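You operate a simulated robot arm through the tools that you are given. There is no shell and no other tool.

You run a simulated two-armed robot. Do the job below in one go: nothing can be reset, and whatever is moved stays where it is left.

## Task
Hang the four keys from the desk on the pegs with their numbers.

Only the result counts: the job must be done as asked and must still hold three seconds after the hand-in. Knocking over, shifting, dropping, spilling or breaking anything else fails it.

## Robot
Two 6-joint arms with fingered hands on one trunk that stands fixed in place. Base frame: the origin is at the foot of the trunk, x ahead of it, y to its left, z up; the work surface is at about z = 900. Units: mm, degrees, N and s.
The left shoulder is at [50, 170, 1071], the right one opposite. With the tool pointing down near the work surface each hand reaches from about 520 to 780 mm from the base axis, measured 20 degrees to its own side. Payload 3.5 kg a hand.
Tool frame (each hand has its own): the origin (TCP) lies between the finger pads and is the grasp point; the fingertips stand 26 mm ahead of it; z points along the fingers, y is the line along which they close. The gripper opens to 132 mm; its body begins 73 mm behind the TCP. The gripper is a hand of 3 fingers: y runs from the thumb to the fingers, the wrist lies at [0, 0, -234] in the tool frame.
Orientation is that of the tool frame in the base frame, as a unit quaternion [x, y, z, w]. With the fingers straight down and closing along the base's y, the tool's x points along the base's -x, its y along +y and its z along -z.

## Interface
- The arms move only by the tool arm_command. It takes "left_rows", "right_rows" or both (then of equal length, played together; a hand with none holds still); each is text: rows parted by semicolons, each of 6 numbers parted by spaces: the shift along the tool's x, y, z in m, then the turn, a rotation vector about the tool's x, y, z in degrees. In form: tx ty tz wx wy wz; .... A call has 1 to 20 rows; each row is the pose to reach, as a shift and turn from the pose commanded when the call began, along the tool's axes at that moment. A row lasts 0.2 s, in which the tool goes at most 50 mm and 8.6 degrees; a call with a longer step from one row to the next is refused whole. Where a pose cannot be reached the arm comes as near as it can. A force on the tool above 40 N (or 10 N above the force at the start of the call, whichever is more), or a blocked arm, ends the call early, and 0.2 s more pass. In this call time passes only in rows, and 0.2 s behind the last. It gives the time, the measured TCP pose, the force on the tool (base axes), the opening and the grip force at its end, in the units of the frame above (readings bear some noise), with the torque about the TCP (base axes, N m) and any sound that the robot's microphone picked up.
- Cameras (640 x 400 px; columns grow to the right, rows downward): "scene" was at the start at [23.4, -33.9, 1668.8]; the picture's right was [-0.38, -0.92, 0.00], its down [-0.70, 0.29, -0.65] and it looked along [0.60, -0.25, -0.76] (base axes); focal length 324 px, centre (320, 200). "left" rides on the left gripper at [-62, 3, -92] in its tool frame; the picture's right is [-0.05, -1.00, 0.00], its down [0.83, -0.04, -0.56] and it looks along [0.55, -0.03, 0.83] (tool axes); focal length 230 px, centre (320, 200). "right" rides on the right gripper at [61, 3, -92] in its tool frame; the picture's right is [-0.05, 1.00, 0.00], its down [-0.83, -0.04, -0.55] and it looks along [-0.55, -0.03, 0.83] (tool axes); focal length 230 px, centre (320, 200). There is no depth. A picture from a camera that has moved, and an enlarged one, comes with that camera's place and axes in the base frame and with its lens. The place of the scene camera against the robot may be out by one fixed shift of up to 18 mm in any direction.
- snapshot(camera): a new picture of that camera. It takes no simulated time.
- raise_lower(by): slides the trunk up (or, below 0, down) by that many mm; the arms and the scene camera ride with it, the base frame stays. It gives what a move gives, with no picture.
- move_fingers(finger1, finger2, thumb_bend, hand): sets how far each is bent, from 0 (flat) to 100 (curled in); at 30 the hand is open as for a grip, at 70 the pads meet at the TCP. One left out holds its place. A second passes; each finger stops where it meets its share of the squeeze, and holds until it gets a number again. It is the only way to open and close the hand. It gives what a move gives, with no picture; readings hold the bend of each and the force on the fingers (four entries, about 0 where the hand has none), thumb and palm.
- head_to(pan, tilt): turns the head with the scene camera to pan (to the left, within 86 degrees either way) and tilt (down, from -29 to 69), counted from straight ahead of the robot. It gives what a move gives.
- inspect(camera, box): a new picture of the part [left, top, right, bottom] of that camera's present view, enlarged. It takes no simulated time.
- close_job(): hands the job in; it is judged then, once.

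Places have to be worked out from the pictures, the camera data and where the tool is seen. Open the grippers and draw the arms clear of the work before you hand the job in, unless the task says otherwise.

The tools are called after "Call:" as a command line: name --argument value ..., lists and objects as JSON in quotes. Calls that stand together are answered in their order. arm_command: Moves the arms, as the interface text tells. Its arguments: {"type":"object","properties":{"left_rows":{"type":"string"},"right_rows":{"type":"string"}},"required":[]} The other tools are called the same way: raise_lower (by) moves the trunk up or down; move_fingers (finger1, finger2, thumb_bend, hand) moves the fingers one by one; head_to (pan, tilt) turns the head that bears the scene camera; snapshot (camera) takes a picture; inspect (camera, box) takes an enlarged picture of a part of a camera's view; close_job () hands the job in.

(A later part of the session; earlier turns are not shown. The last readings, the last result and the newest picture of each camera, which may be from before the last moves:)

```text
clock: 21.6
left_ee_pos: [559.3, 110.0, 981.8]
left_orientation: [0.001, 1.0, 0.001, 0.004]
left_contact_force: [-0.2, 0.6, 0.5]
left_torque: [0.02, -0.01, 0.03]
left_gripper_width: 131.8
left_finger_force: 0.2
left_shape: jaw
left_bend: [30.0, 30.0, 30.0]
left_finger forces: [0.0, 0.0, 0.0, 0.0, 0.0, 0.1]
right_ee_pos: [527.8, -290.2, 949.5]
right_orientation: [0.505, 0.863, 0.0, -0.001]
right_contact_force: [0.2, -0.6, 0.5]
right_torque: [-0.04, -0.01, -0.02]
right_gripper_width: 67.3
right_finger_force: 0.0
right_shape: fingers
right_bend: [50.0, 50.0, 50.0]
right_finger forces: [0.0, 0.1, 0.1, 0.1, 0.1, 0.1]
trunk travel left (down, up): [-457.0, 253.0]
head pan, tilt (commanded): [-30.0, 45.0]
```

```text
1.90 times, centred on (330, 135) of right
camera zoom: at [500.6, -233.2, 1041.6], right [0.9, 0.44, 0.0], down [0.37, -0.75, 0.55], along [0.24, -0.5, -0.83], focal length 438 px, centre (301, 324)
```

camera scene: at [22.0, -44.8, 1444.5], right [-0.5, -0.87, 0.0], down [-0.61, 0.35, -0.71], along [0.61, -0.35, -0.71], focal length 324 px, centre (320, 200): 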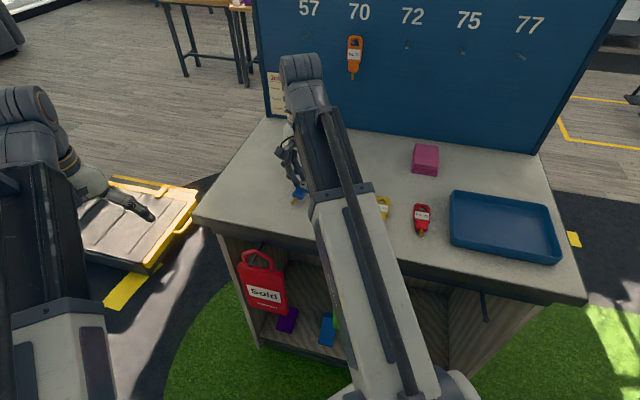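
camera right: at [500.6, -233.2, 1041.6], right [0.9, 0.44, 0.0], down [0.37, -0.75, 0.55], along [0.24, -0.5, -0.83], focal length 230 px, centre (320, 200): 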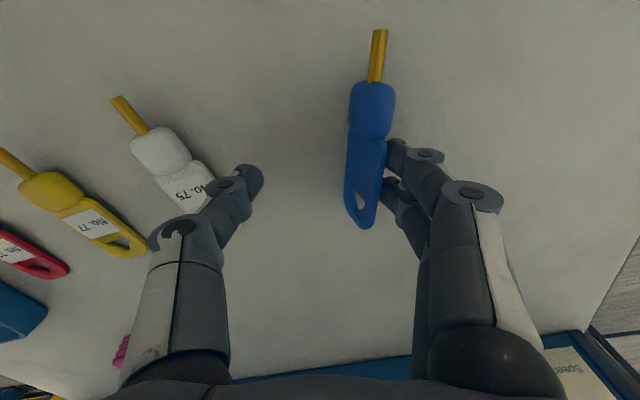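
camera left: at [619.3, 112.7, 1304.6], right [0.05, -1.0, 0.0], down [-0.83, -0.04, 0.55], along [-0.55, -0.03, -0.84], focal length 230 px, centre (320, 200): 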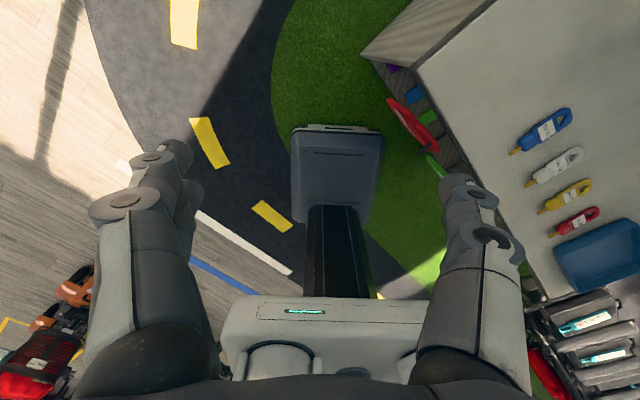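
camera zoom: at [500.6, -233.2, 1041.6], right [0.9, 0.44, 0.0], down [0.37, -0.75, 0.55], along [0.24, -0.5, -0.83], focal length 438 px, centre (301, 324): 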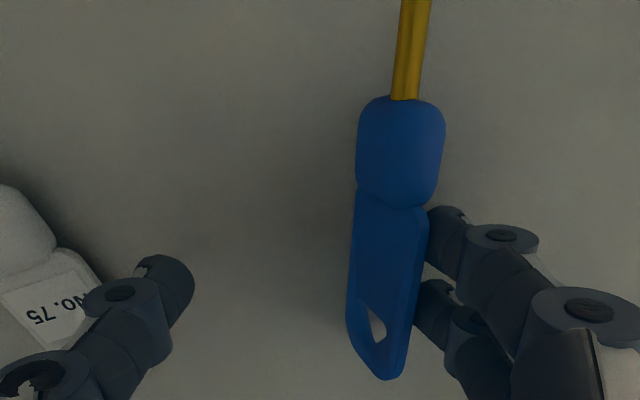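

The key has now rolled up onto its long edge and leans against the two fingers. Before choosing a grasp I'll check its posture from the scene camera.

Call:
inspect --camera "scene" --box '[260, 130, 350, 220]'

Call:
inspect --camera "right" --box '[330, 60, 450, 240]'

Call:
snapshot --camera "left"

```text
4.44 times, centred on (305, 175) of scene
camera zoom: at [22.0, -44.8, 1444.6], right [-0.5, -0.87, 0.0], down [-0.61, 0.35, -0.71], along [0.61, -0.35, -0.71], focal length 1440 px, centre (387, 311)
```

zoom: 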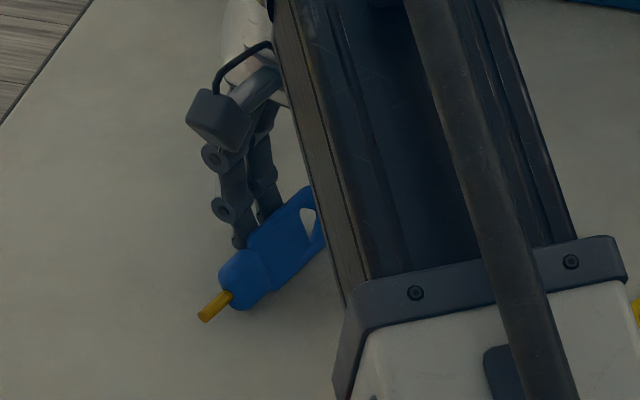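

```text
2.22 times, centred on (390, 150) of right
camera zoom: at [500.6, -233.2, 1041.6], right [0.9, 0.44, 0.0], down [0.37, -0.75, 0.55], along [0.24, -0.5, -0.83], focal length 511 px, centre (164, 311)
```

zoom: 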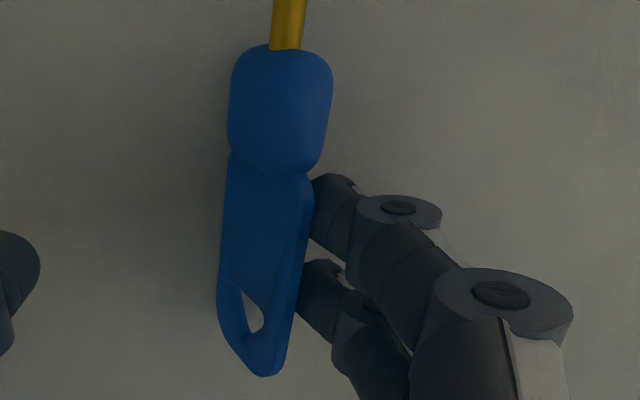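

```text
taken
camera left: at [619.2, 112.8, 1074.7], right [0.05, -1.0, 0.0], down [-0.83, -0.04, 0.55], along [-0.55, -0.03, -0.84], focal length 230 px, centre (320, 200)
```

left: 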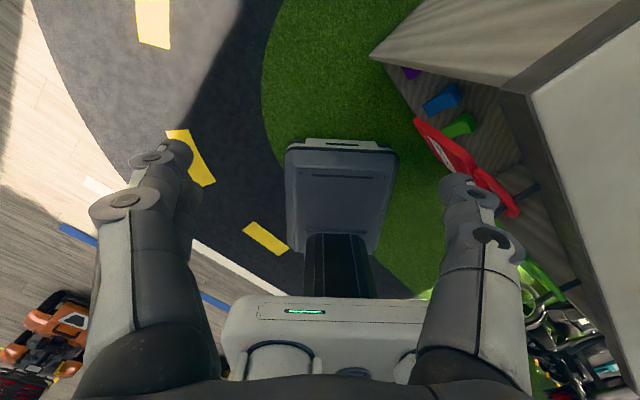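

The key body is only 5–6 mm thick while the block is about 14 mm, so the block is the right place to grip. First I'll move the fingers 18 mm left to nudge the leaning key upright and over, so it falls flat with its label up.

Call:
arm_command --right_rows "0 -0.006 0 0 0 0; 0 -0.012 0 0 0 0; 0 -0.018 0 0 0 0"

Call:
snapshot --camera "right"

```text
clock: 22.4
left_ee_pos: [560.0, 110.9, 981.8]
left_orientation: [0.0, 1.0, 0.0, 0.003]
left_contact_force: [0.5, 0.4, 0.3]
left_torque: [0.0, -0.03, 0.0]
left_gripper_width: 132.1
left_finger_force: 0.1
left_shape: jaw
left_bend: [30.0, 30.0, 30.0]
left_finger forces: [0.0, 0.0, 0.1, 0.0, 0.0, 0.0]
right_ee_pos: [511.7, -298.2, 950.7]
right_orientation: [0.505, 0.863, 0.0, -0.001]
right_contact_force: [-0.6, -0.2, -0.2]
right_torque: [-0.01, 0.01, -0.03]
right_gripper_width: 67.1
right_finger_force: 0.0
right_shape: fingers
right_bend: [50.0, 50.0, 50.0]
right_finger forces: [0.1, 0.1, 0.0, 0.0, 0.0, 0.0]
trunk travel left (down, up): [-457.0, 253.0]
head pan, tilt (commanded): [-30.0, 45.0]
```

```text
taken
camera right: at [484.7, -241.8, 1041.7], right [0.9, 0.44, 0.0], down [0.37, -0.75, 0.55], along [0.24, -0.5, -0.83], focal length 230 px, centre (320, 200)
```

right: 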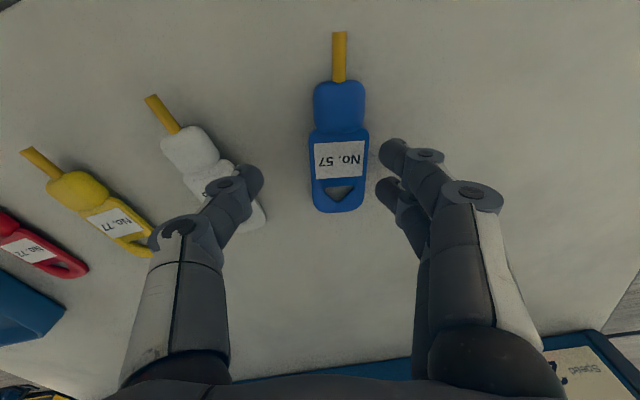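

The key fell flat again with label 57 facing up. I'll zoom in to measure exactly where the block is.

Call:
inspect --camera "right" --box '[270, 10, 420, 230]'

Call:
inspect --camera "right" --box '[130, 80, 300, 260]'

```text
1.82 times, centred on (345, 120) of right
camera zoom: at [484.7, -241.8, 1041.7], right [0.9, 0.44, 0.0], down [0.37, -0.75, 0.55], along [0.24, -0.5, -0.83], focal length 418 px, centre (274, 346)
```

zoom: 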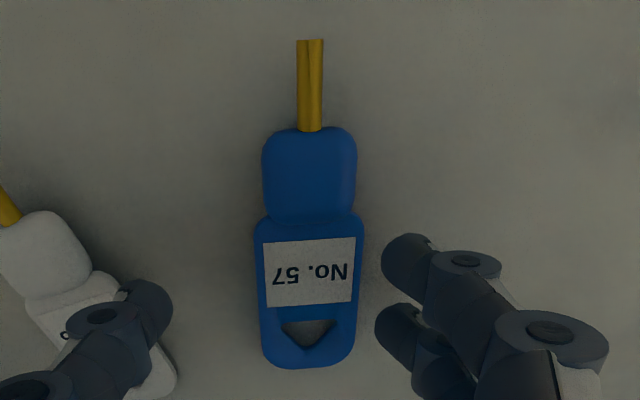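

```text
2.22 times, centred on (215, 170) of right
camera zoom: at [484.7, -241.8, 1041.7], right [0.9, 0.44, 0.0], down [0.37, -0.75, 0.55], along [0.24, -0.5, -0.83], focal length 511 px, centre (553, 267)
```

zoom: 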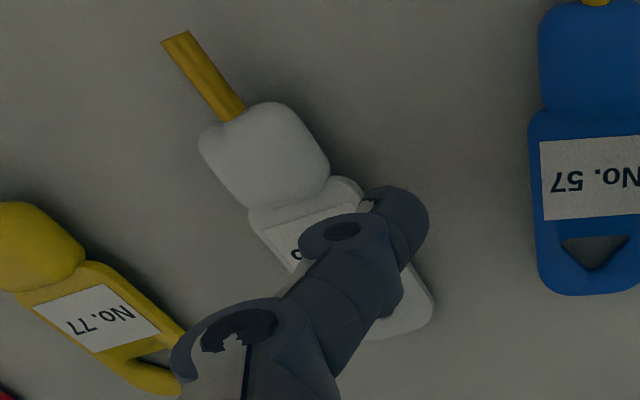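

The key's apparent size suggests it may still have been settling when the picture was taken. I'll let a moment pass while lifting slightly, then look again.

Call:
arm_command --right_rows "0 0 -0.005 0 0 0; 0 0 -0.01 0 0 0; 0 0 -0.01 0 0 0; 0 0 -0.01 0 0 0"

Call:
snapshot --camera "right"

Call:
inspect --camera "right" --box '[270, 10, 420, 230]'

```text
clock: 23.4
left_ee_pos: [558.8, 110.8, 982.2]
left_orientation: [0.0, 1.0, 0.0, 0.004]
left_contact_force: [0.0, 0.4, 0.1]
left_torque: [-0.02, -0.03, -0.01]
left_gripper_width: 131.9
left_finger_force: 0.1
left_shape: jaw
left_bend: [30.0, 30.0, 30.0]
left_finger forces: [0.0, 0.0, 0.1, 0.0, 0.0, 0.1]
right_ee_pos: [511.9, -297.7, 959.9]
right_orientation: [0.505, 0.863, 0.001, 0.0]
right_contact_force: [-1.4, 0.5, 1.2]
right_torque: [0.04, -0.01, 0.0]
right_gripper_width: 67.2
right_finger_force: 0.0
right_shape: fingers
right_bend: [50.0, 50.0, 50.0]
right_finger forces: [0.0, 0.0, 0.0, 0.0, 0.1, 0.0]
trunk travel left (down, up): [-457.0, 253.0]
head pan, tilt (commanded): [-30.0, 45.0]
```

```text
taken
camera right: at [484.6, -242.5, 1051.9], right [0.9, 0.44, 0.0], down [0.37, -0.75, 0.55], along [0.24, -0.5, -0.83], focal length 230 px, centre (320, 200)
```

right: 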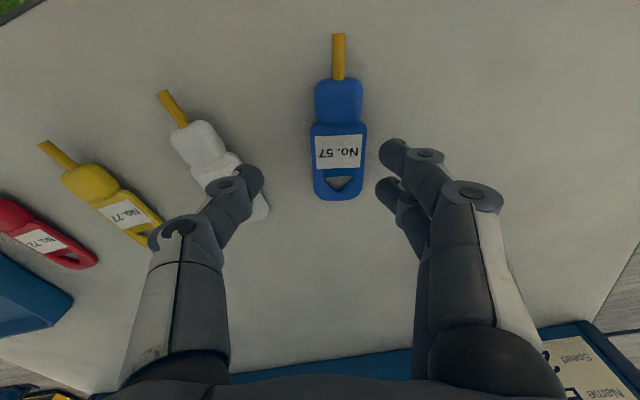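

```text
1.82 times, centred on (345, 120) of right
camera zoom: at [484.6, -242.5, 1051.9], right [0.9, 0.44, 0.0], down [0.37, -0.75, 0.55], along [0.24, -0.5, -0.83], focal length 418 px, centre (274, 346)
```

zoom: 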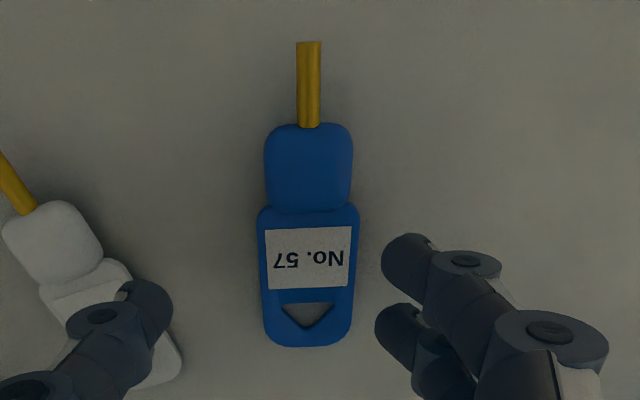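

The key is settled, with the block centre at about x = +33.6 and y = +12.2 mm in the tool frame. I'll pre-close to 56, move over the block, and descend until the tips just touch the desk.

Call:
move_fingers --hand "right" --finger1 56 --finger2 56 --thumb_bend 56

Call:
arm_command --right_rows "0.017 0.0061 0 0 0 0; 0.0335 0.0122 0 0 0 0; 0.0335 0.0122 0.01 0 0 0; 0.0335 0.0122 0.02 0 0 0; 0.0335 0.0122 0.0265 0 0 0"

Call:
snapshot --camera "right"

```text
clock: 24.4
left_ee_pos: [560.1, 110.1, 980.8]
left_orientation: [0.0, 1.0, 0.001, 0.004]
left_contact_force: [-0.4, 0.6, 0.3]
left_torque: [0.02, -0.01, 0.0]
left_gripper_width: 132.0
left_finger_force: 0.0
left_shape: jaw
left_bend: [30.0, 30.0, 30.0]
left_finger forces: [0.0, 0.1, 0.0, 0.0, 0.1, 0.1]
right_ee_pos: [511.6, -298.2, 960.6]
right_orientation: [0.505, 0.863, 0.001, -0.001]
right_contact_force: [0.8, 0.5, 0.2]
right_torque: [0.07, -0.01, -0.01]
right_gripper_width: 48.3
right_finger_force: 0.1
right_shape: fingers
right_bend: [56.0, 56.0, 56.0]
right_finger forces: [0.0, 0.0, 0.0, 0.0, 0.1, 0.1]
trunk travel left (down, up): [-457.0, 253.0]
head pan, tilt (commanded): [-30.0, 45.0]
```

```text
clock: 25.6
left_ee_pos: [559.3, 111.3, 981.8]
left_orientation: [0.0, 1.0, 0.0, 0.004]
left_contact_force: [0.4, 0.3, 0.2]
left_torque: [0.03, -0.01, -0.01]
left_gripper_width: 132.0
left_finger_force: 0.0
left_shape: jaw
left_bend: [30.0, 30.0, 30.0]
left_finger forces: [0.0, 0.0, 0.0, 0.0, 0.0, 0.0]
right_ee_pos: [505.7, -263.5, 931.7]
right_orientation: [0.505, 0.863, 0.001, 0.0]
right_contact_force: [0.3, -0.4, 0.1]
right_torque: [-0.01, 0.04, 0.01]
right_gripper_width: 48.5
right_finger_force: 0.4
right_shape: fingers
right_bend: [56.0, 56.0, 56.0]
right_finger forces: [0.0, 0.0, 0.0, 0.1, 0.5, 0.0]
trunk travel left (down, up): [-457.0, 253.0]
head pan, tilt (commanded): [-30.0, 45.0]
```

```text
taken
camera right: at [479.2, -206.9, 1024.8], right [0.9, 0.44, 0.0], down [0.37, -0.75, 0.55], along [0.24, -0.5, -0.83], focal length 230 px, centre (320, 200)
```

right: 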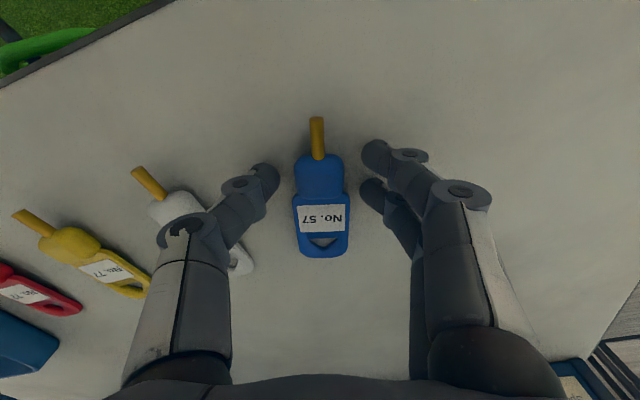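

The block sits between thumb and fingers with the tips just at desk level. Closing now.

Call:
move_fingers --hand "right" --finger1 66 --finger2 66 --thumb_bend 66

Call:
snapshot --camera "right"

```text
clock: 26.6
left_ee_pos: [559.8, 108.6, 982.1]
left_orientation: [0.0, 1.0, 0.0, 0.004]
left_contact_force: [-0.3, 0.6, -0.7]
left_torque: [0.0, -0.01, 0.02]
left_gripper_width: 131.9
left_finger_force: 0.2
left_shape: jaw
left_bend: [30.0, 30.0, 30.0]
left_finger forces: [0.0, 0.0, 0.0, 0.1, 0.0, 0.1]
right_ee_pos: [505.6, -262.7, 932.4]
right_orientation: [0.505, 0.863, 0.001, -0.001]
right_contact_force: [-0.3, -0.1, 0.2]
right_torque: [0.02, -0.01, 0.01]
right_gripper_width: 28.7
right_finger_force: 4.8
right_shape: fingers
right_bend: [62.0, 62.0, 64.0]
right_finger forces: [2.5, 2.2, 0.0, 0.1, 5.3, 0.1]
trunk travel left (down, up): [-457.0, 253.0]
head pan, tilt (commanded): [-30.0, 45.0]
```

```text
taken
camera right: at [479.2, -206.9, 1024.9], right [0.9, 0.44, 0.0], down [0.37, -0.75, 0.55], along [0.24, -0.5, -0.83], focal length 230 px, centre (320, 200)
```

right: 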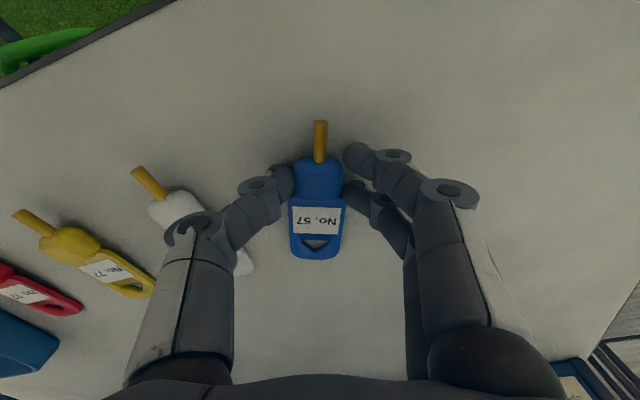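

The grip is balanced at 2.5, 2.2 and 5.3 N. I'll tighten a bit and do a slow 10 mm test lift.

Call:
move_fingers --hand "right" --finger1 71 --finger2 71 --thumb_bend 71

Call:
arm_command --right_rows "0 0 -0.002 0 0 0; 0 0 -0.005 0 0 0; 0 0 -0.01 0 0 0; 0 0 -0.01 0 0 0"

Call:
snapshot --camera "right"

```text
clock: 27.6
left_ee_pos: [559.8, 109.8, 982.1]
left_orientation: [0.0, 1.0, -0.001, 0.003]
left_contact_force: [-0.1, -0.4, -0.4]
left_torque: [-0.03, -0.01, -0.02]
left_gripper_width: 131.6
left_finger_force: 0.0
left_shape: jaw
left_bend: [30.0, 30.0, 30.0]
left_finger forces: [0.0, 0.1, 0.1, 0.0, 0.1, 0.1]
right_ee_pos: [506.1, -264.2, 933.5]
right_orientation: [0.506, 0.863, 0.0, -0.001]
right_contact_force: [0.0, 0.4, 0.6]
right_torque: [-0.02, 0.0, -0.02]
right_gripper_width: 27.1
right_finger_force: 12.4
right_shape: fingers
right_bend: [64.0, 65.0, 66.0]
right_finger forces: [5.9, 6.1, 0.0, 0.0, 12.1, 0.0]
trunk travel left (down, up): [-457.0, 253.0]
head pan, tilt (commanded): [-30.0, 45.0]
```

```text
clock: 28.6
left_ee_pos: [558.4, 110.2, 982.4]
left_orientation: [0.001, 1.0, 0.0, 0.003]
left_contact_force: [-0.1, -0.2, 0.3]
left_torque: [-0.02, 0.04, 0.02]
left_gripper_width: 132.0
left_finger_force: 0.0
left_shape: jaw
left_bend: [30.0, 30.0, 30.0]
left_finger forces: [0.0, 0.1, 0.1, 0.0, 0.0, 0.1]
right_ee_pos: [507.9, -262.3, 944.1]
right_orientation: [0.505, 0.863, 0.0, 0.0]
right_contact_force: [-0.2, 0.4, -0.7]
right_torque: [0.0, 0.03, -0.02]
right_gripper_width: 27.2
right_finger_force: 11.9
right_shape: fingers
right_bend: [64.0, 65.0, 66.0]
right_finger forces: [5.9, 6.2, 0.0, 0.1, 12.1, 0.0]
trunk travel left (down, up): [-457.0, 253.0]
head pan, tilt (commanded): [-30.0, 45.0]
```

```text
taken
camera right: at [480.0, -206.5, 1035.3], right [0.9, 0.44, 0.0], down [0.37, -0.75, 0.55], along [0.24, -0.5, -0.83], focal length 230 px, centre (320, 200)
```

right: 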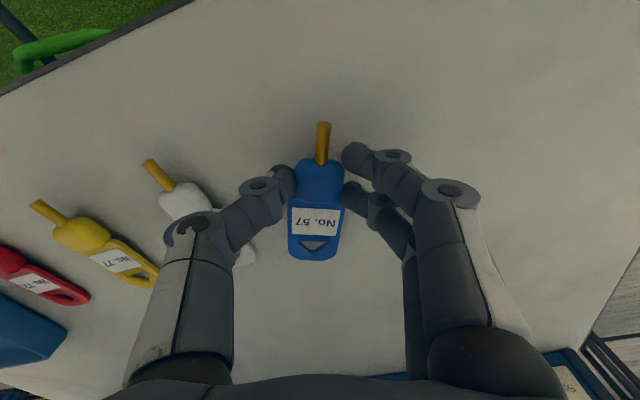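

The block grasp works: the key lifted with an unchanged grip (5.9, 6.2 and 12.1 N), yawed about 6° in the hand. I'll raise slightly and yaw by -21° so the key axis lines up with the board normal.

Call:
arm_command --right_rows "0 0 -0.0065 0 0 0; 0 0 -0.0065 0 0 -7; 0 0 -0.0065 0 0 -14; 0 0 -0.0065 0 0 -21"

Call:
snapshot --camera "right"

```text
clock: 29.6
left_ee_pos: [559.3, 110.8, 980.9]
left_orientation: [0.0, 1.0, 0.0, 0.003]
left_contact_force: [-0.4, -0.8, 0.9]
left_torque: [-0.01, 0.02, 0.01]
left_gripper_width: 132.0
left_finger_force: 0.0
left_shape: jaw
left_bend: [30.0, 30.0, 30.0]
left_finger forces: [0.0, 0.0, 0.0, 0.0, 0.0, 0.1]
right_ee_pos: [506.4, -262.4, 949.0]
right_orientation: [0.34, 0.941, 0.0, -0.001]
right_contact_force: [0.0, 0.5, -0.1]
right_torque: [0.02, 0.02, 0.0]
right_gripper_width: 26.9
right_finger_force: 12.1
right_shape: fingers
right_bend: [64.0, 65.0, 66.0]
right_finger forces: [6.0, 6.2, 0.0, 0.0, 12.1, 0.0]
trunk travel left (down, up): [-457.0, 253.0]
head pan, tilt (commanded): [-30.0, 45.0]
```

```text
taken
camera right: at [460.9, -220.3, 1042.0], right [0.68, 0.74, 0.0], down [0.61, -0.56, 0.55], along [0.41, -0.37, -0.83], focal length 230 px, centre (320, 200)
```

right: 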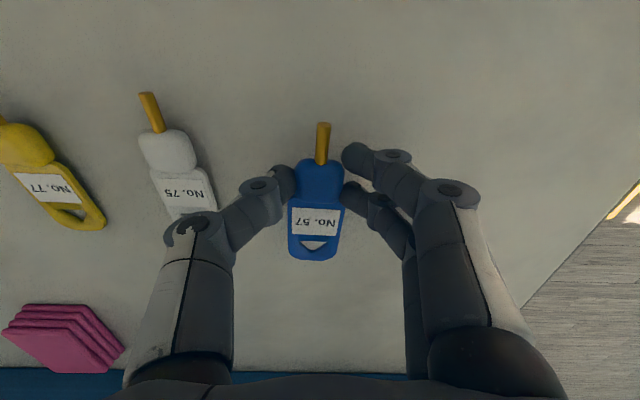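

The grip is steady. Now I'll swing the hand up 90° toward peg 57, keeping the wrist in reach and stopping about 45 mm short of the peg tip.

Call:
arm_command --right_rows "-0.0311 0.0038 -0.0018 0.855 -8.137 0; -0.0615 0.0077 -0.0071 1.71 -16.27 0; -0.0906 0.0117 -0.0158 2.565 -24.41 0; -0.1178 0.016 -0.0275 3.42 -32.55 0; -0.1424 0.0205 -0.0422 4.275 -40.69 0; -0.1636 0.0252 -0.0592 5.13 -48.82 0; -0.1815 0.0304 -0.0781 5.985 -56.96 0; -0.1955 0.036 -0.0985 6.84 -65.09 0; -0.2051 0.0421 -0.1196 7.695 -73.23 0; -0.21 0.0486 -0.1408 8.55 -81.37 0; -0.2104 0.0557 -0.1615 9.405 -89.5 0"

Call:
snapshot --camera "right"

Call:
snapshot --camera "scene"

```text
clock: 32.0
left_ee_pos: [560.7, 109.8, 981.7]
left_orientation: [0.0, 1.0, -0.001, 0.003]
left_contact_force: [-0.7, -0.5, 0.6]
left_torque: [0.02, 0.0, 0.0]
left_gripper_width: 131.8
left_finger_force: 0.0
left_shape: jaw
left_bend: [30.0, 30.0, 30.0]
left_finger forces: [0.1, 0.1, 0.0, 0.1, 0.1, 0.0]
right_ee_pos: [703.0, -356.4, 1111.5]
right_orientation: [0.24, 0.665, -0.308, 0.636]
right_contact_force: [0.0, -0.5, -0.8]
right_torque: [0.06, 0.01, -0.02]
right_gripper_width: 26.6
right_finger_force: 11.8
right_shape: fingers
right_bend: [65.0, 66.0, 66.0]
right_finger forces: [6.7, 5.9, 0.0, 0.0, 11.7, 0.0]
trunk travel left (down, up): [-457.0, 253.0]
head pan, tilt (commanded): [-30.0, 45.0]
```

```text
taken
camera right: at [636.8, -291.8, 1049.2], right [0.71, 0.7, -0.05], down [-0.36, 0.43, 0.83], along [0.6, -0.58, 0.55], focal length 230 px, centre (320, 200)
```

right: 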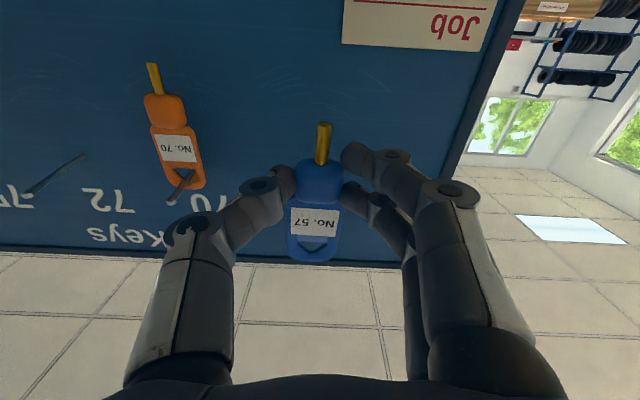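

```text
taken
camera scene: at [22.0, -44.8, 1444.6], right [-0.5, -0.87, 0.0], down [-0.61, 0.35, -0.71], along [0.61, -0.35, -0.71], focal length 324 px, centre (320, 200)
```

scene: 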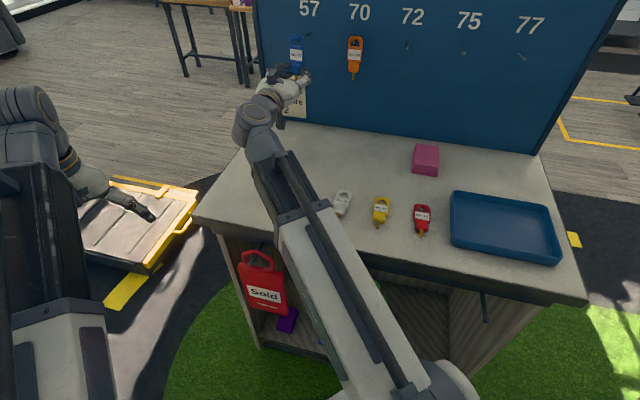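

The key is upright with its label to the front, at the board near peg 57. The key hides the peg from the hand camera, so I'll zoom in with both cameras to check alignment.

Call:
inspect --camera "scene" --box '[255, 0, 375, 100]'

Call:
inspect --camera "right" --box '[250, 110, 390, 280]'

Call:
inspect --camera "scene" --box '[375, 0, 575, 125]'

```text
4.00 times, centred on (315, 50) of scene
camera zoom: at [22.0, -44.8, 1444.6], right [-0.5, -0.87, 0.0], down [-0.61, 0.35, -0.71], along [0.61, -0.35, -0.71], focal length 1296 px, centre (340, 800)
```

zoom: 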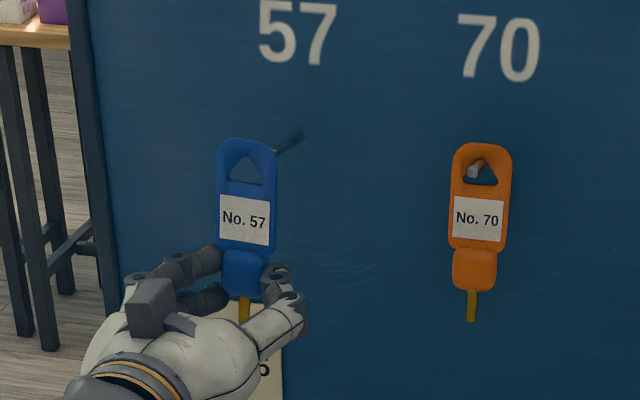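

```text
2.35 times, centred on (320, 195) of right
camera zoom: at [636.8, -291.8, 1049.2], right [0.71, 0.7, -0.05], down [-0.36, 0.43, 0.83], along [0.6, -0.58, 0.55], focal length 541 px, centre (320, 212)
```

zoom: 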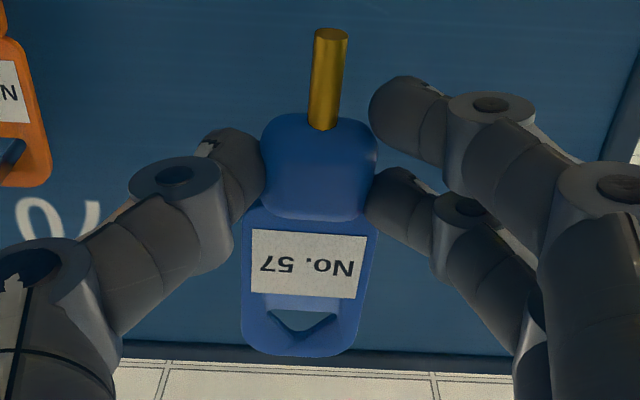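

```text
3.20 times, centred on (475, 62) of scene
camera zoom: at [22.0, -44.8, 1444.6], right [-0.5, -0.87, 0.0], down [-0.61, 0.35, -0.71], along [0.61, -0.35, -0.71], focal length 1036 px, centre (-176, 640)
```

zoom: 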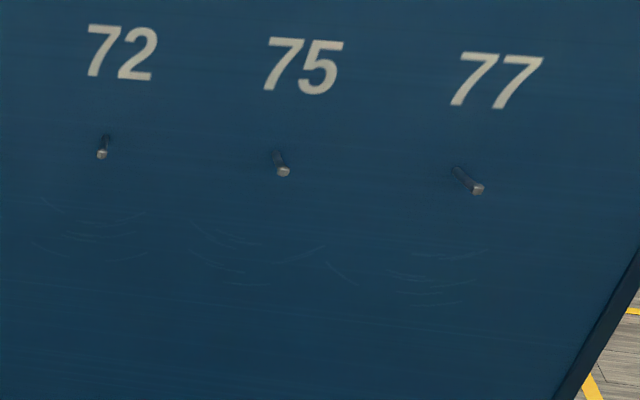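

From the scene view I calibrated the camera offset on the key's hole. The hole is at lateral ≈ 253 and z ≈ 1166. Peg 57's tip is at lateral 251–255 and z ≈ 1165, about 41 mm ahead of the key. I'll advance 33 mm, raising 1.5 mm, and check through the hole.

Call:
arm_command --right_rows "-0.0015 0 0.011 0 0 0; -0.0015 0 0.022 0 0 0; -0.0015 0 0.033 0 0 0"

Call:
inspect --camera "scene" --box '[275, 10, 355, 70]'

Call:
inspect --camera "right" --box '[250, 160, 390, 300]'

```text
clock: 32.9
left_ee_pos: [559.0, 110.5, 982.3]
left_orientation: [0.0, 1.0, -0.001, 0.003]
left_contact_force: [0.5, 0.4, 0.9]
left_torque: [-0.02, -0.01, 0.0]
left_gripper_width: 132.0
left_finger_force: 0.0
left_shape: jaw
left_bend: [30.0, 30.0, 30.0]
left_finger forces: [0.0, 0.1, 0.1, 0.0, 0.1, 0.0]
right_ee_pos: [727.2, -378.8, 1111.8]
right_orientation: [0.24, 0.666, -0.309, 0.635]
right_contact_force: [-0.6, -0.8, 0.7]
right_torque: [-0.02, 0.03, 0.02]
right_gripper_width: 27.1
right_finger_force: 12.1
right_shape: fingers
right_bend: [65.0, 66.0, 66.0]
right_finger forces: [6.7, 6.0, 0.0, 0.1, 11.5, 0.0]
trunk travel left (down, up): [-457.0, 253.0]
head pan, tilt (commanded): [-30.0, 45.0]
```

```text
6.67 times, centred on (315, 40) of scene
camera zoom: at [22.1, -44.8, 1444.6], right [-0.5, -0.87, 0.0], down [-0.61, 0.35, -0.71], along [0.61, -0.35, -0.71], focal length 2159 px, centre (353, 1267)
```

zoom: 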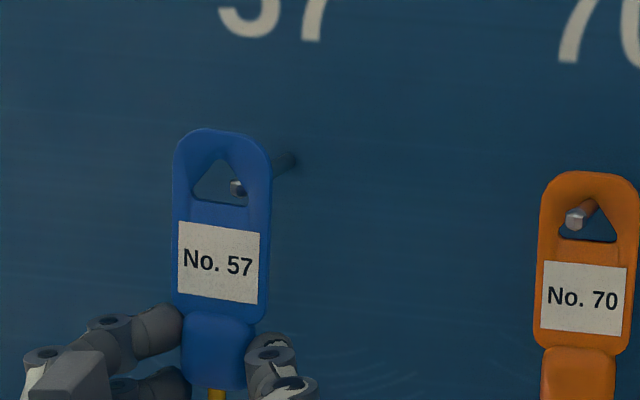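

```text
2.86 times, centred on (320, 230) of right
camera zoom: at [660.4, -313.4, 1050.4], right [0.71, 0.7, -0.05], down [-0.35, 0.43, 0.83], along [0.6, -0.58, 0.55], focal length 657 px, centre (320, 114)
```

zoom: 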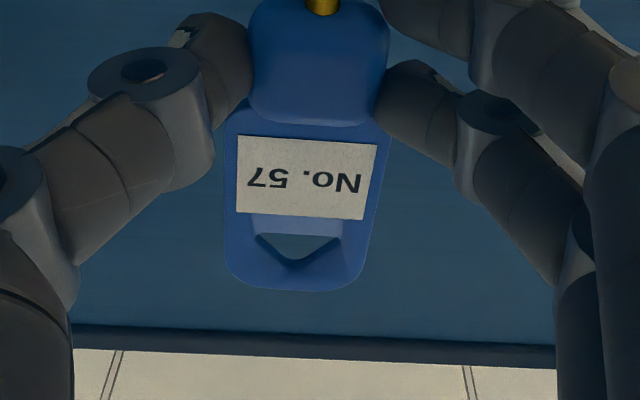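

The peg tip is visible through the hole, about 2 mm to the right of and 2 mm below the best spot. I'll correct that and advance so the tip just passes through the hole.

Call:
arm_command --right_rows "0.002 -0.002 0 0 0 0; 0.002 -0.002 0.006 0 0 0; 0.002 -0.002 0.012 0 0 0; 0.0028 -0.002 0.018 0 0 0"

Call:
inspect --camera "scene" --box '[275, 10, 355, 70]'

Call:
inspect --camera "right" --box '[250, 160, 390, 300]'

```text
clock: 33.9
left_ee_pos: [558.2, 109.8, 981.6]
left_orientation: [0.0, 1.0, 0.0, 0.004]
left_contact_force: [-0.1, 0.0, 0.6]
left_torque: [0.0, 0.02, -0.02]
left_gripper_width: 131.9
left_finger_force: 0.0
left_shape: jaw
left_bend: [30.0, 30.0, 30.0]
left_finger forces: [0.1, 0.0, 0.0, 0.1, 0.0, 0.0]
right_ee_pos: [738.1, -391.9, 1110.6]
right_orientation: [0.241, 0.666, -0.308, 0.636]
right_contact_force: [0.3, -0.1, 0.4]
right_torque: [-0.02, 0.0, -0.03]
right_gripper_width: 26.8
right_finger_force: 12.3
right_shape: fingers
right_bend: [65.0, 66.0, 66.0]
right_finger forces: [6.7, 6.1, 0.0, 0.1, 11.6, 0.0]
trunk travel left (down, up): [-457.0, 253.0]
head pan, tilt (commanded): [-30.0, 45.0]
```

```text
6.67 times, centred on (315, 40) of scene
camera zoom: at [22.0, -44.8, 1444.6], right [-0.5, -0.87, 0.0], down [-0.61, 0.35, -0.71], along [0.61, -0.35, -0.71], focal length 2159 px, centre (353, 1267)
```

zoom: 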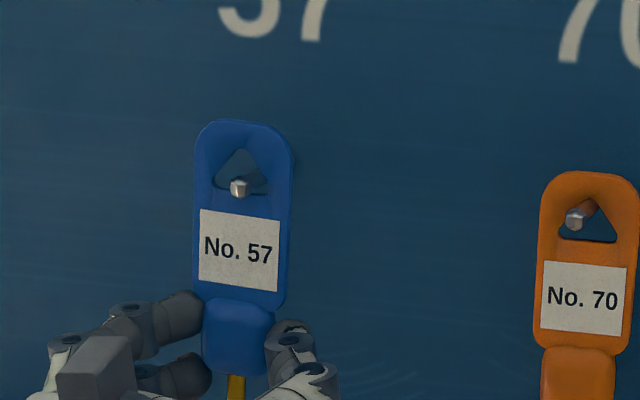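

```text
2.86 times, centred on (320, 230) of right
camera zoom: at [671.8, -327.6, 1048.4], right [0.71, 0.7, -0.05], down [-0.35, 0.43, 0.83], along [0.6, -0.58, 0.55], focal length 657 px, centre (320, 114)
```

zoom: 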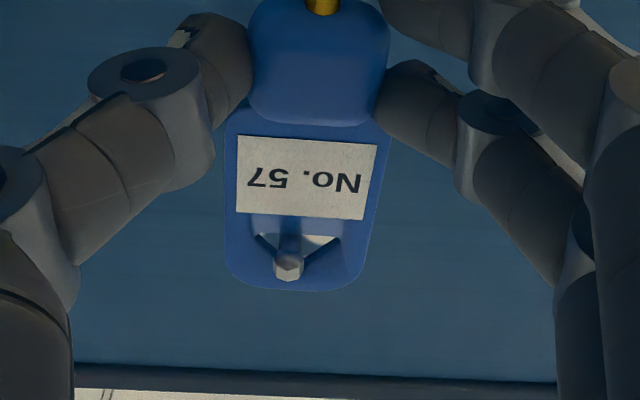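

The peg is through the hole with no contact force. I'll continue 24 mm deeper, following the peg's downward slope toward the board.

Call:
arm_command --right_rows "0.0008 -0.0005 0.006 0 0 0; 0.0016 -0.0005 0.012 0 0 0; 0.0026 -0.0005 0.018 0 0 0; 0.0036 -0.0005 0.024 0 0 0"

Call:
inspect --camera "scene" --box '[275, 10, 355, 70]'

Call:
inspect --camera "right" --box '[250, 160, 390, 300]'

```text
clock: 34.9
left_ee_pos: [560.2, 110.7, 982.5]
left_orientation: [0.001, 1.0, 0.0, 0.003]
left_contact_force: [0.2, -1.5, -0.7]
left_torque: [-0.01, 0.01, 0.01]
left_gripper_width: 132.1
left_finger_force: 0.0
left_shape: jaw
left_bend: [30.0, 30.0, 30.0]
left_finger forces: [0.1, 0.1, 0.0, 0.1, 0.0, 0.1]
right_ee_pos: [754.0, -410.6, 1105.4]
right_orientation: [0.241, 0.666, -0.308, 0.635]
right_contact_force: [0.0, 0.4, -2.0]
right_torque: [-0.01, 0.02, 0.0]
right_gripper_width: 26.9
right_finger_force: 12.1
right_shape: fingers
right_bend: [65.0, 66.0, 66.0]
right_finger forces: [6.6, 6.3, 0.0, 0.0, 11.8, 0.0]
trunk travel left (down, up): [-457.0, 253.0]
head pan, tilt (commanded): [-30.0, 45.0]
```

```text
6.67 times, centred on (315, 40) of scene
camera zoom: at [22.1, -44.8, 1444.6], right [-0.5, -0.87, 0.0], down [-0.61, 0.35, -0.71], along [0.61, -0.35, -0.71], focal length 2159 px, centre (353, 1267)
```

zoom: 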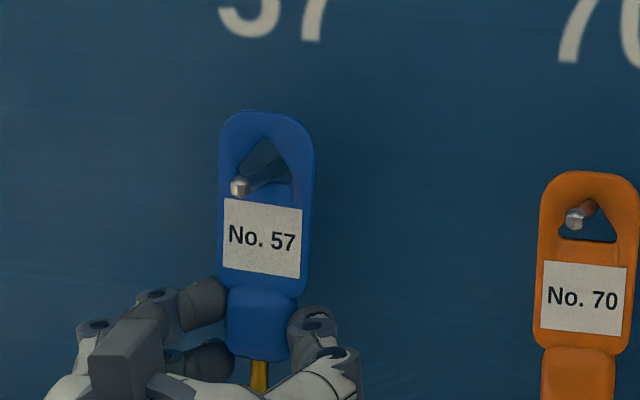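

```text
2.86 times, centred on (320, 230) of right
camera zoom: at [687.6, -345.6, 1044.7], right [0.72, 0.7, -0.05], down [-0.35, 0.43, 0.83], along [0.6, -0.58, 0.55], focal length 657 px, centre (320, 114)
```

zoom: 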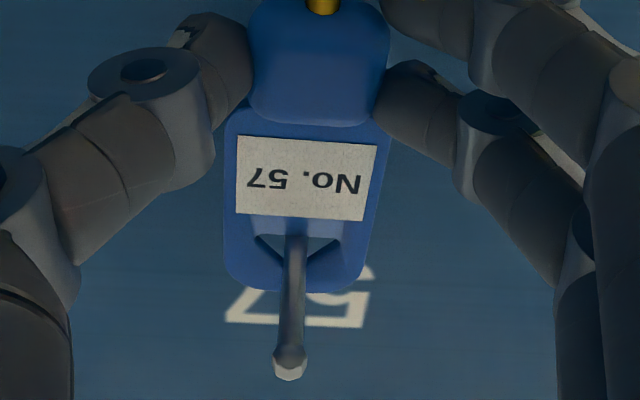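

The peg now passes about 30 mm through the hole. I'll lower the key gently until its hole rests on the peg.

Call:
arm_command --right_rows "0.002 0.0002 0 0 0 0; 0.004 0.0004 0 0 0 0; 0.006 0.0006 0 0 0 0; 0.0075 0.0008 0 0 0 0"

Call:
inspect --camera "scene" --box '[275, 10, 355, 70]'

Call:
inspect --camera "right" --box '[250, 160, 390, 300]'

```text
clock: 35.9
left_ee_pos: [560.3, 111.1, 982.4]
left_orientation: [0.001, 1.0, 0.0, 0.003]
left_contact_force: [0.0, 0.4, -0.4]
left_torque: [-0.02, 0.02, -0.03]
left_gripper_width: 131.8
left_finger_force: 0.0
left_shape: jaw
left_bend: [30.0, 30.0, 30.0]
left_finger forces: [0.0, 0.0, 0.0, 0.0, 0.0, 0.1]
right_ee_pos: [755.1, -410.7, 1099.1]
right_orientation: [0.24, 0.666, -0.308, 0.636]
right_contact_force: [0.7, -0.5, 0.2]
right_torque: [0.01, -0.03, 0.03]
right_gripper_width: 26.7
right_finger_force: 12.3
right_shape: fingers
right_bend: [65.0, 66.0, 66.0]
right_finger forces: [6.6, 6.3, 0.1, 0.1, 11.7, 0.0]
trunk travel left (down, up): [-457.0, 253.0]
head pan, tilt (commanded): [-30.0, 45.0]
```

```text
6.67 times, centred on (315, 40) of scene
camera zoom: at [22.0, -44.8, 1444.6], right [-0.5, -0.87, 0.0], down [-0.61, 0.35, -0.71], along [0.61, -0.35, -0.71], focal length 2159 px, centre (353, 1267)
```

zoom: 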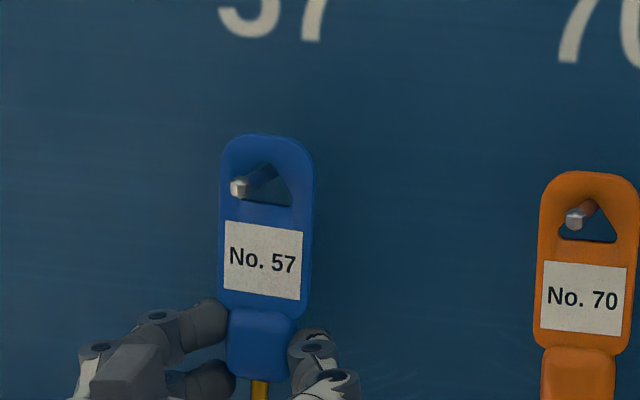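

```text
2.86 times, centred on (320, 230) of right
camera zoom: at [687.3, -345.4, 1036.9], right [0.71, 0.7, -0.05], down [-0.35, 0.43, 0.83], along [0.6, -0.58, 0.55], focal length 657 px, centre (320, 114)
```

zoom: 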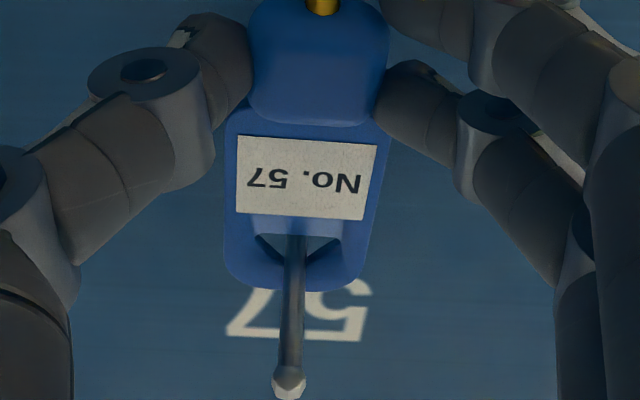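

The peg is now close to the top corner of the hole, still with no contact. I'll lower 2 mm more and then open the fingers.

Call:
arm_command --right_rows "0.001 0.0001 0 0 0 0; 0.002 0.0002 0 0 0 0"

Call:
move_fingers --hand "right" --finger1 45 --finger2 45 --thumb_bend 45

Call:
inspect --camera "scene" --box '[275, 10, 355, 70]'

Call:
snapshot --camera "right"

```text
clock: 36.5
left_ee_pos: [559.1, 110.1, 982.4]
left_orientation: [0.0, 1.0, 0.0, 0.003]
left_contact_force: [0.6, -0.3, 0.5]
left_torque: [0.0, 0.0, 0.03]
left_gripper_width: 131.5
left_finger_force: 0.1
left_shape: jaw
left_bend: [30.0, 30.0, 30.0]
left_finger forces: [0.0, 0.0, 0.0, 0.0, 0.0, 0.0]
right_ee_pos: [754.1, -410.8, 1097.2]
right_orientation: [0.241, 0.666, -0.308, 0.636]
right_contact_force: [1.7, 0.5, 0.0]
right_torque: [-0.01, 0.0, 0.04]
right_gripper_width: 26.6
right_finger_force: 12.3
right_shape: fingers
right_bend: [65.0, 66.0, 66.0]
right_finger forces: [6.7, 6.6, 0.1, 0.1, 11.5, 0.0]
trunk travel left (down, up): [-457.0, 253.0]
head pan, tilt (commanded): [-30.0, 45.0]
```

```text
clock: 37.5
left_ee_pos: [559.3, 110.8, 982.4]
left_orientation: [0.0, 1.0, 0.0, 0.004]
left_contact_force: [-0.2, 0.0, -0.2]
left_torque: [0.04, -0.04, 0.01]
left_gripper_width: 132.1
left_finger_force: 0.1
left_shape: jaw
left_bend: [30.0, 30.0, 30.0]
left_finger forces: [0.0, 0.1, 0.0, 0.0, 0.0, 0.1]
right_ee_pos: [754.1, -410.5, 1097.1]
right_orientation: [0.241, 0.666, -0.309, 0.635]
right_contact_force: [0.1, -0.1, -0.2]
right_torque: [0.0, 0.0, 0.01]
right_gripper_width: 84.2
right_finger_force: 0.0
right_shape: fingers
right_bend: [45.0, 45.0, 45.0]
right_finger forces: [0.1, 0.0, 0.0, 0.0, 0.0, 0.1]
trunk travel left (down, up): [-457.0, 253.0]
head pan, tilt (commanded): [-30.0, 45.0]
```

```text
6.67 times, centred on (315, 40) of scene
camera zoom: at [22.0, -44.8, 1444.6], right [-0.5, -0.87, 0.0], down [-0.61, 0.35, -0.71], along [0.61, -0.35, -0.71], focal length 2159 px, centre (353, 1267)
```

zoom: 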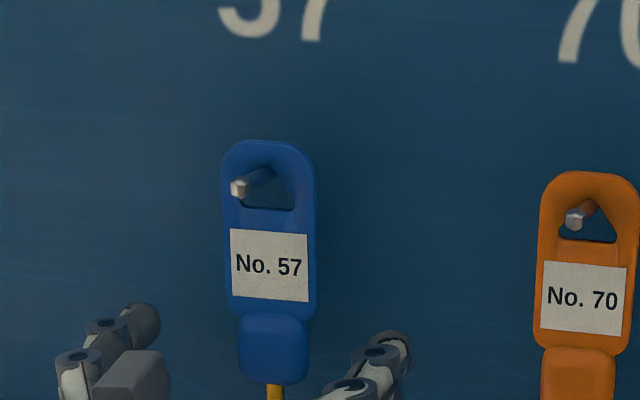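

```text
taken
camera right: at [686.7, -346.0, 1034.8], right [0.71, 0.7, -0.05], down [-0.35, 0.43, 0.83], along [0.6, -0.58, 0.55], focal length 230 px, centre (320, 200)
```

right: 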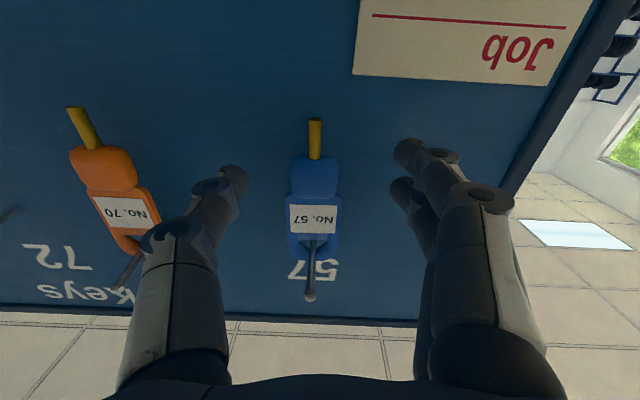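

The blue key hangs on peg 57 with its label to the front. I'll back the open hand straight out from the board.

Call:
arm_command --right_rows "0 0 -0.01 0 0 0; 0 0 -0.025 0 0 0; 0 0 -0.045 0 0 0; 0 0 -0.065 0 0 0; 0 0 -0.085 0 0 0; 0 0 -0.1 0 0 0"

Call:
inspect --camera "scene" --box '[255, 0, 375, 100]'

Call:
snapshot --camera "right"

```text
clock: 38.9
left_ee_pos: [560.2, 110.6, 981.9]
left_orientation: [0.0, 1.0, 0.0, 0.004]
left_contact_force: [-1.0, -0.8, 0.0]
left_torque: [0.01, 0.02, 0.0]
left_gripper_width: 131.7
left_finger_force: 0.0
left_shape: jaw
left_bend: [30.0, 30.0, 30.0]
left_finger forces: [0.0, 0.1, 0.0, 0.0, 0.0, 0.1]
right_ee_pos: [683.7, -340.2, 1096.9]
right_orientation: [0.241, 0.666, -0.308, 0.635]
right_contact_force: [-0.9, 0.8, 0.1]
right_torque: [-0.05, 0.0, 0.03]
right_gripper_width: 83.8
right_finger_force: 0.0
right_shape: fingers
right_bend: [45.0, 45.0, 45.0]
right_finger forces: [0.1, 0.0, 0.0, 0.0, 0.1, 0.0]
trunk travel left (down, up): [-457.0, 253.0]
head pan, tilt (commanded): [-30.0, 45.0]
```

```text
4.00 times, centred on (315, 50) of scene
camera zoom: at [22.0, -44.8, 1444.6], right [-0.5, -0.87, 0.0], down [-0.61, 0.35, -0.71], along [0.61, -0.35, -0.71], focal length 1296 px, centre (340, 800)
```

zoom: 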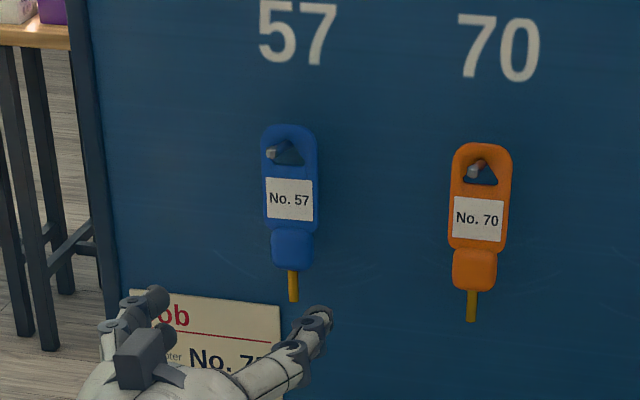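

```text
taken
camera right: at [616.6, -275.1, 1034.7], right [0.72, 0.7, -0.05], down [-0.35, 0.43, 0.83], along [0.6, -0.58, 0.55], focal length 230 px, centre (320, 200)
```

right: 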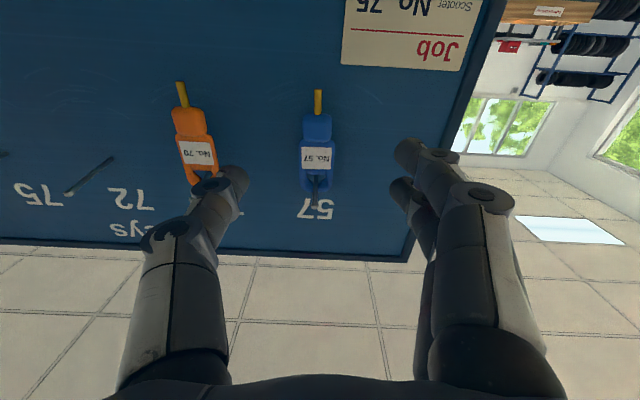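

Blue now hangs just like the orange key. I'll raise the trunk 30 mm to give more hover height, then swing back down toward the white key at about (437, -324).

Call:
raise_lower --by 30

Call:
arm_command --right_rows "0.0279 -0.0121 0.0022 -0.855 8.137 0; 0.0551 -0.0244 -0.0004 -1.71 16.27 0; 0.081 -0.0367 -0.0075 -2.565 24.41 0; 0.1049 -0.0494 -0.019 -3.42 32.55 0; 0.1263 -0.0622 -0.0344 -4.275 40.69 0; 0.1446 -0.0754 -0.0535 -5.13 48.82 0; 0.1593 -0.0889 -0.0757 -5.985 56.96 0; 0.17 -0.1029 -0.1004 -6.84 65.09 0; 0.1763 -0.1174 -0.1272 -7.695 73.23 0; 0.1782 -0.1323 -0.1552 -8.55 81.37 0; 0.1754 -0.1477 -0.184 -9.405 89.5 0"

Call:
snapshot --camera "right"

Call:
snapshot --camera "scene"

```text
clock: 39.6
left_ee_pos: [559.1, 110.2, 1011.3]
left_orientation: [0.0, 1.0, 0.001, 0.004]
left_contact_force: [0.9, 0.0, -0.1]
left_torque: [0.01, 0.0, 0.01]
left_gripper_width: 132.0
left_finger_force: 0.0
left_shape: jaw
left_bend: [30.0, 30.0, 30.0]
left_finger forces: [0.0, 0.0, 0.1, 0.1, 0.0, 0.0]
right_ee_pos: [684.2, -340.2, 1126.7]
right_orientation: [0.24, 0.666, -0.308, 0.635]
right_contact_force: [0.0, -0.2, 0.7]
right_torque: [-0.02, 0.02, 0.01]
right_gripper_width: 84.2
right_finger_force: 0.2
right_shape: fingers
right_bend: [45.0, 45.0, 45.0]
right_finger forces: [0.0, 0.1, 0.1, 0.0, 0.1, 0.1]
trunk travel left (down, up): [-487.0, 223.0]
head pan, tilt (commanded): [-30.0, 45.0]
```

```text
clock: 42.0
left_ee_pos: [559.6, 110.4, 1011.6]
left_orientation: [0.0, 1.0, 0.0, 0.003]
left_contact_force: [0.3, 0.9, -0.2]
left_torque: [0.02, -0.03, -0.01]
left_gripper_width: 131.9
left_finger_force: 0.0
left_shape: jaw
left_bend: [30.0, 30.0, 30.0]
left_finger forces: [0.0, 0.0, 0.1, 0.0, 0.0, 0.0]
right_ee_pos: [438.8, -324.1, 966.5]
right_orientation: [0.34, 0.941, 0.001, 0.0]
right_contact_force: [0.4, -0.4, -0.8]
right_torque: [0.0, 0.02, 0.03]
right_gripper_width: 84.0
right_finger_force: 0.1
right_shape: fingers
right_bend: [45.0, 45.0, 45.0]
right_finger forces: [0.0, 0.1, 0.1, 0.0, 0.0, 0.0]
trunk travel left (down, up): [-487.0, 223.0]
head pan, tilt (commanded): [-30.0, 45.0]
```

```text
taken
camera right: at [393.3, -281.7, 1057.4], right [0.68, 0.73, 0.0], down [0.61, -0.56, 0.55], along [0.41, -0.38, -0.83], focal length 230 px, centre (320, 200)
```

right: 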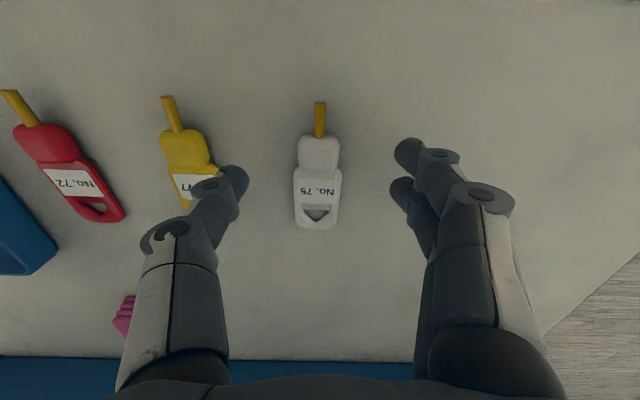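

```text
taken
camera scene: at [22.0, -44.8, 1474.6], right [-0.5, -0.87, 0.0], down [-0.61, 0.35, -0.71], along [0.61, -0.35, -0.71], focal length 324 px, centre (320, 200)
```

scene: 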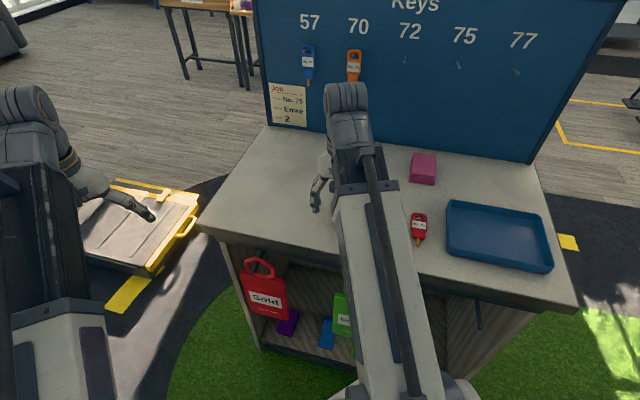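

The white key is centred under the hand. I'll zoom in to measure it precisely.

Call:
inspect --camera "right" --box '[250, 90, 390, 240]'

```text
2.67 times, centred on (320, 165) of right
camera zoom: at [393.3, -281.7, 1057.4], right [0.68, 0.73, 0.0], down [0.61, -0.56, 0.55], along [0.41, -0.38, -0.83], focal length 614 px, centre (320, 293)
```

zoom: 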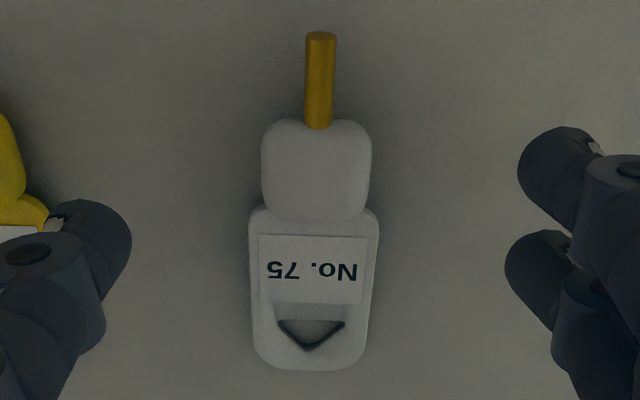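

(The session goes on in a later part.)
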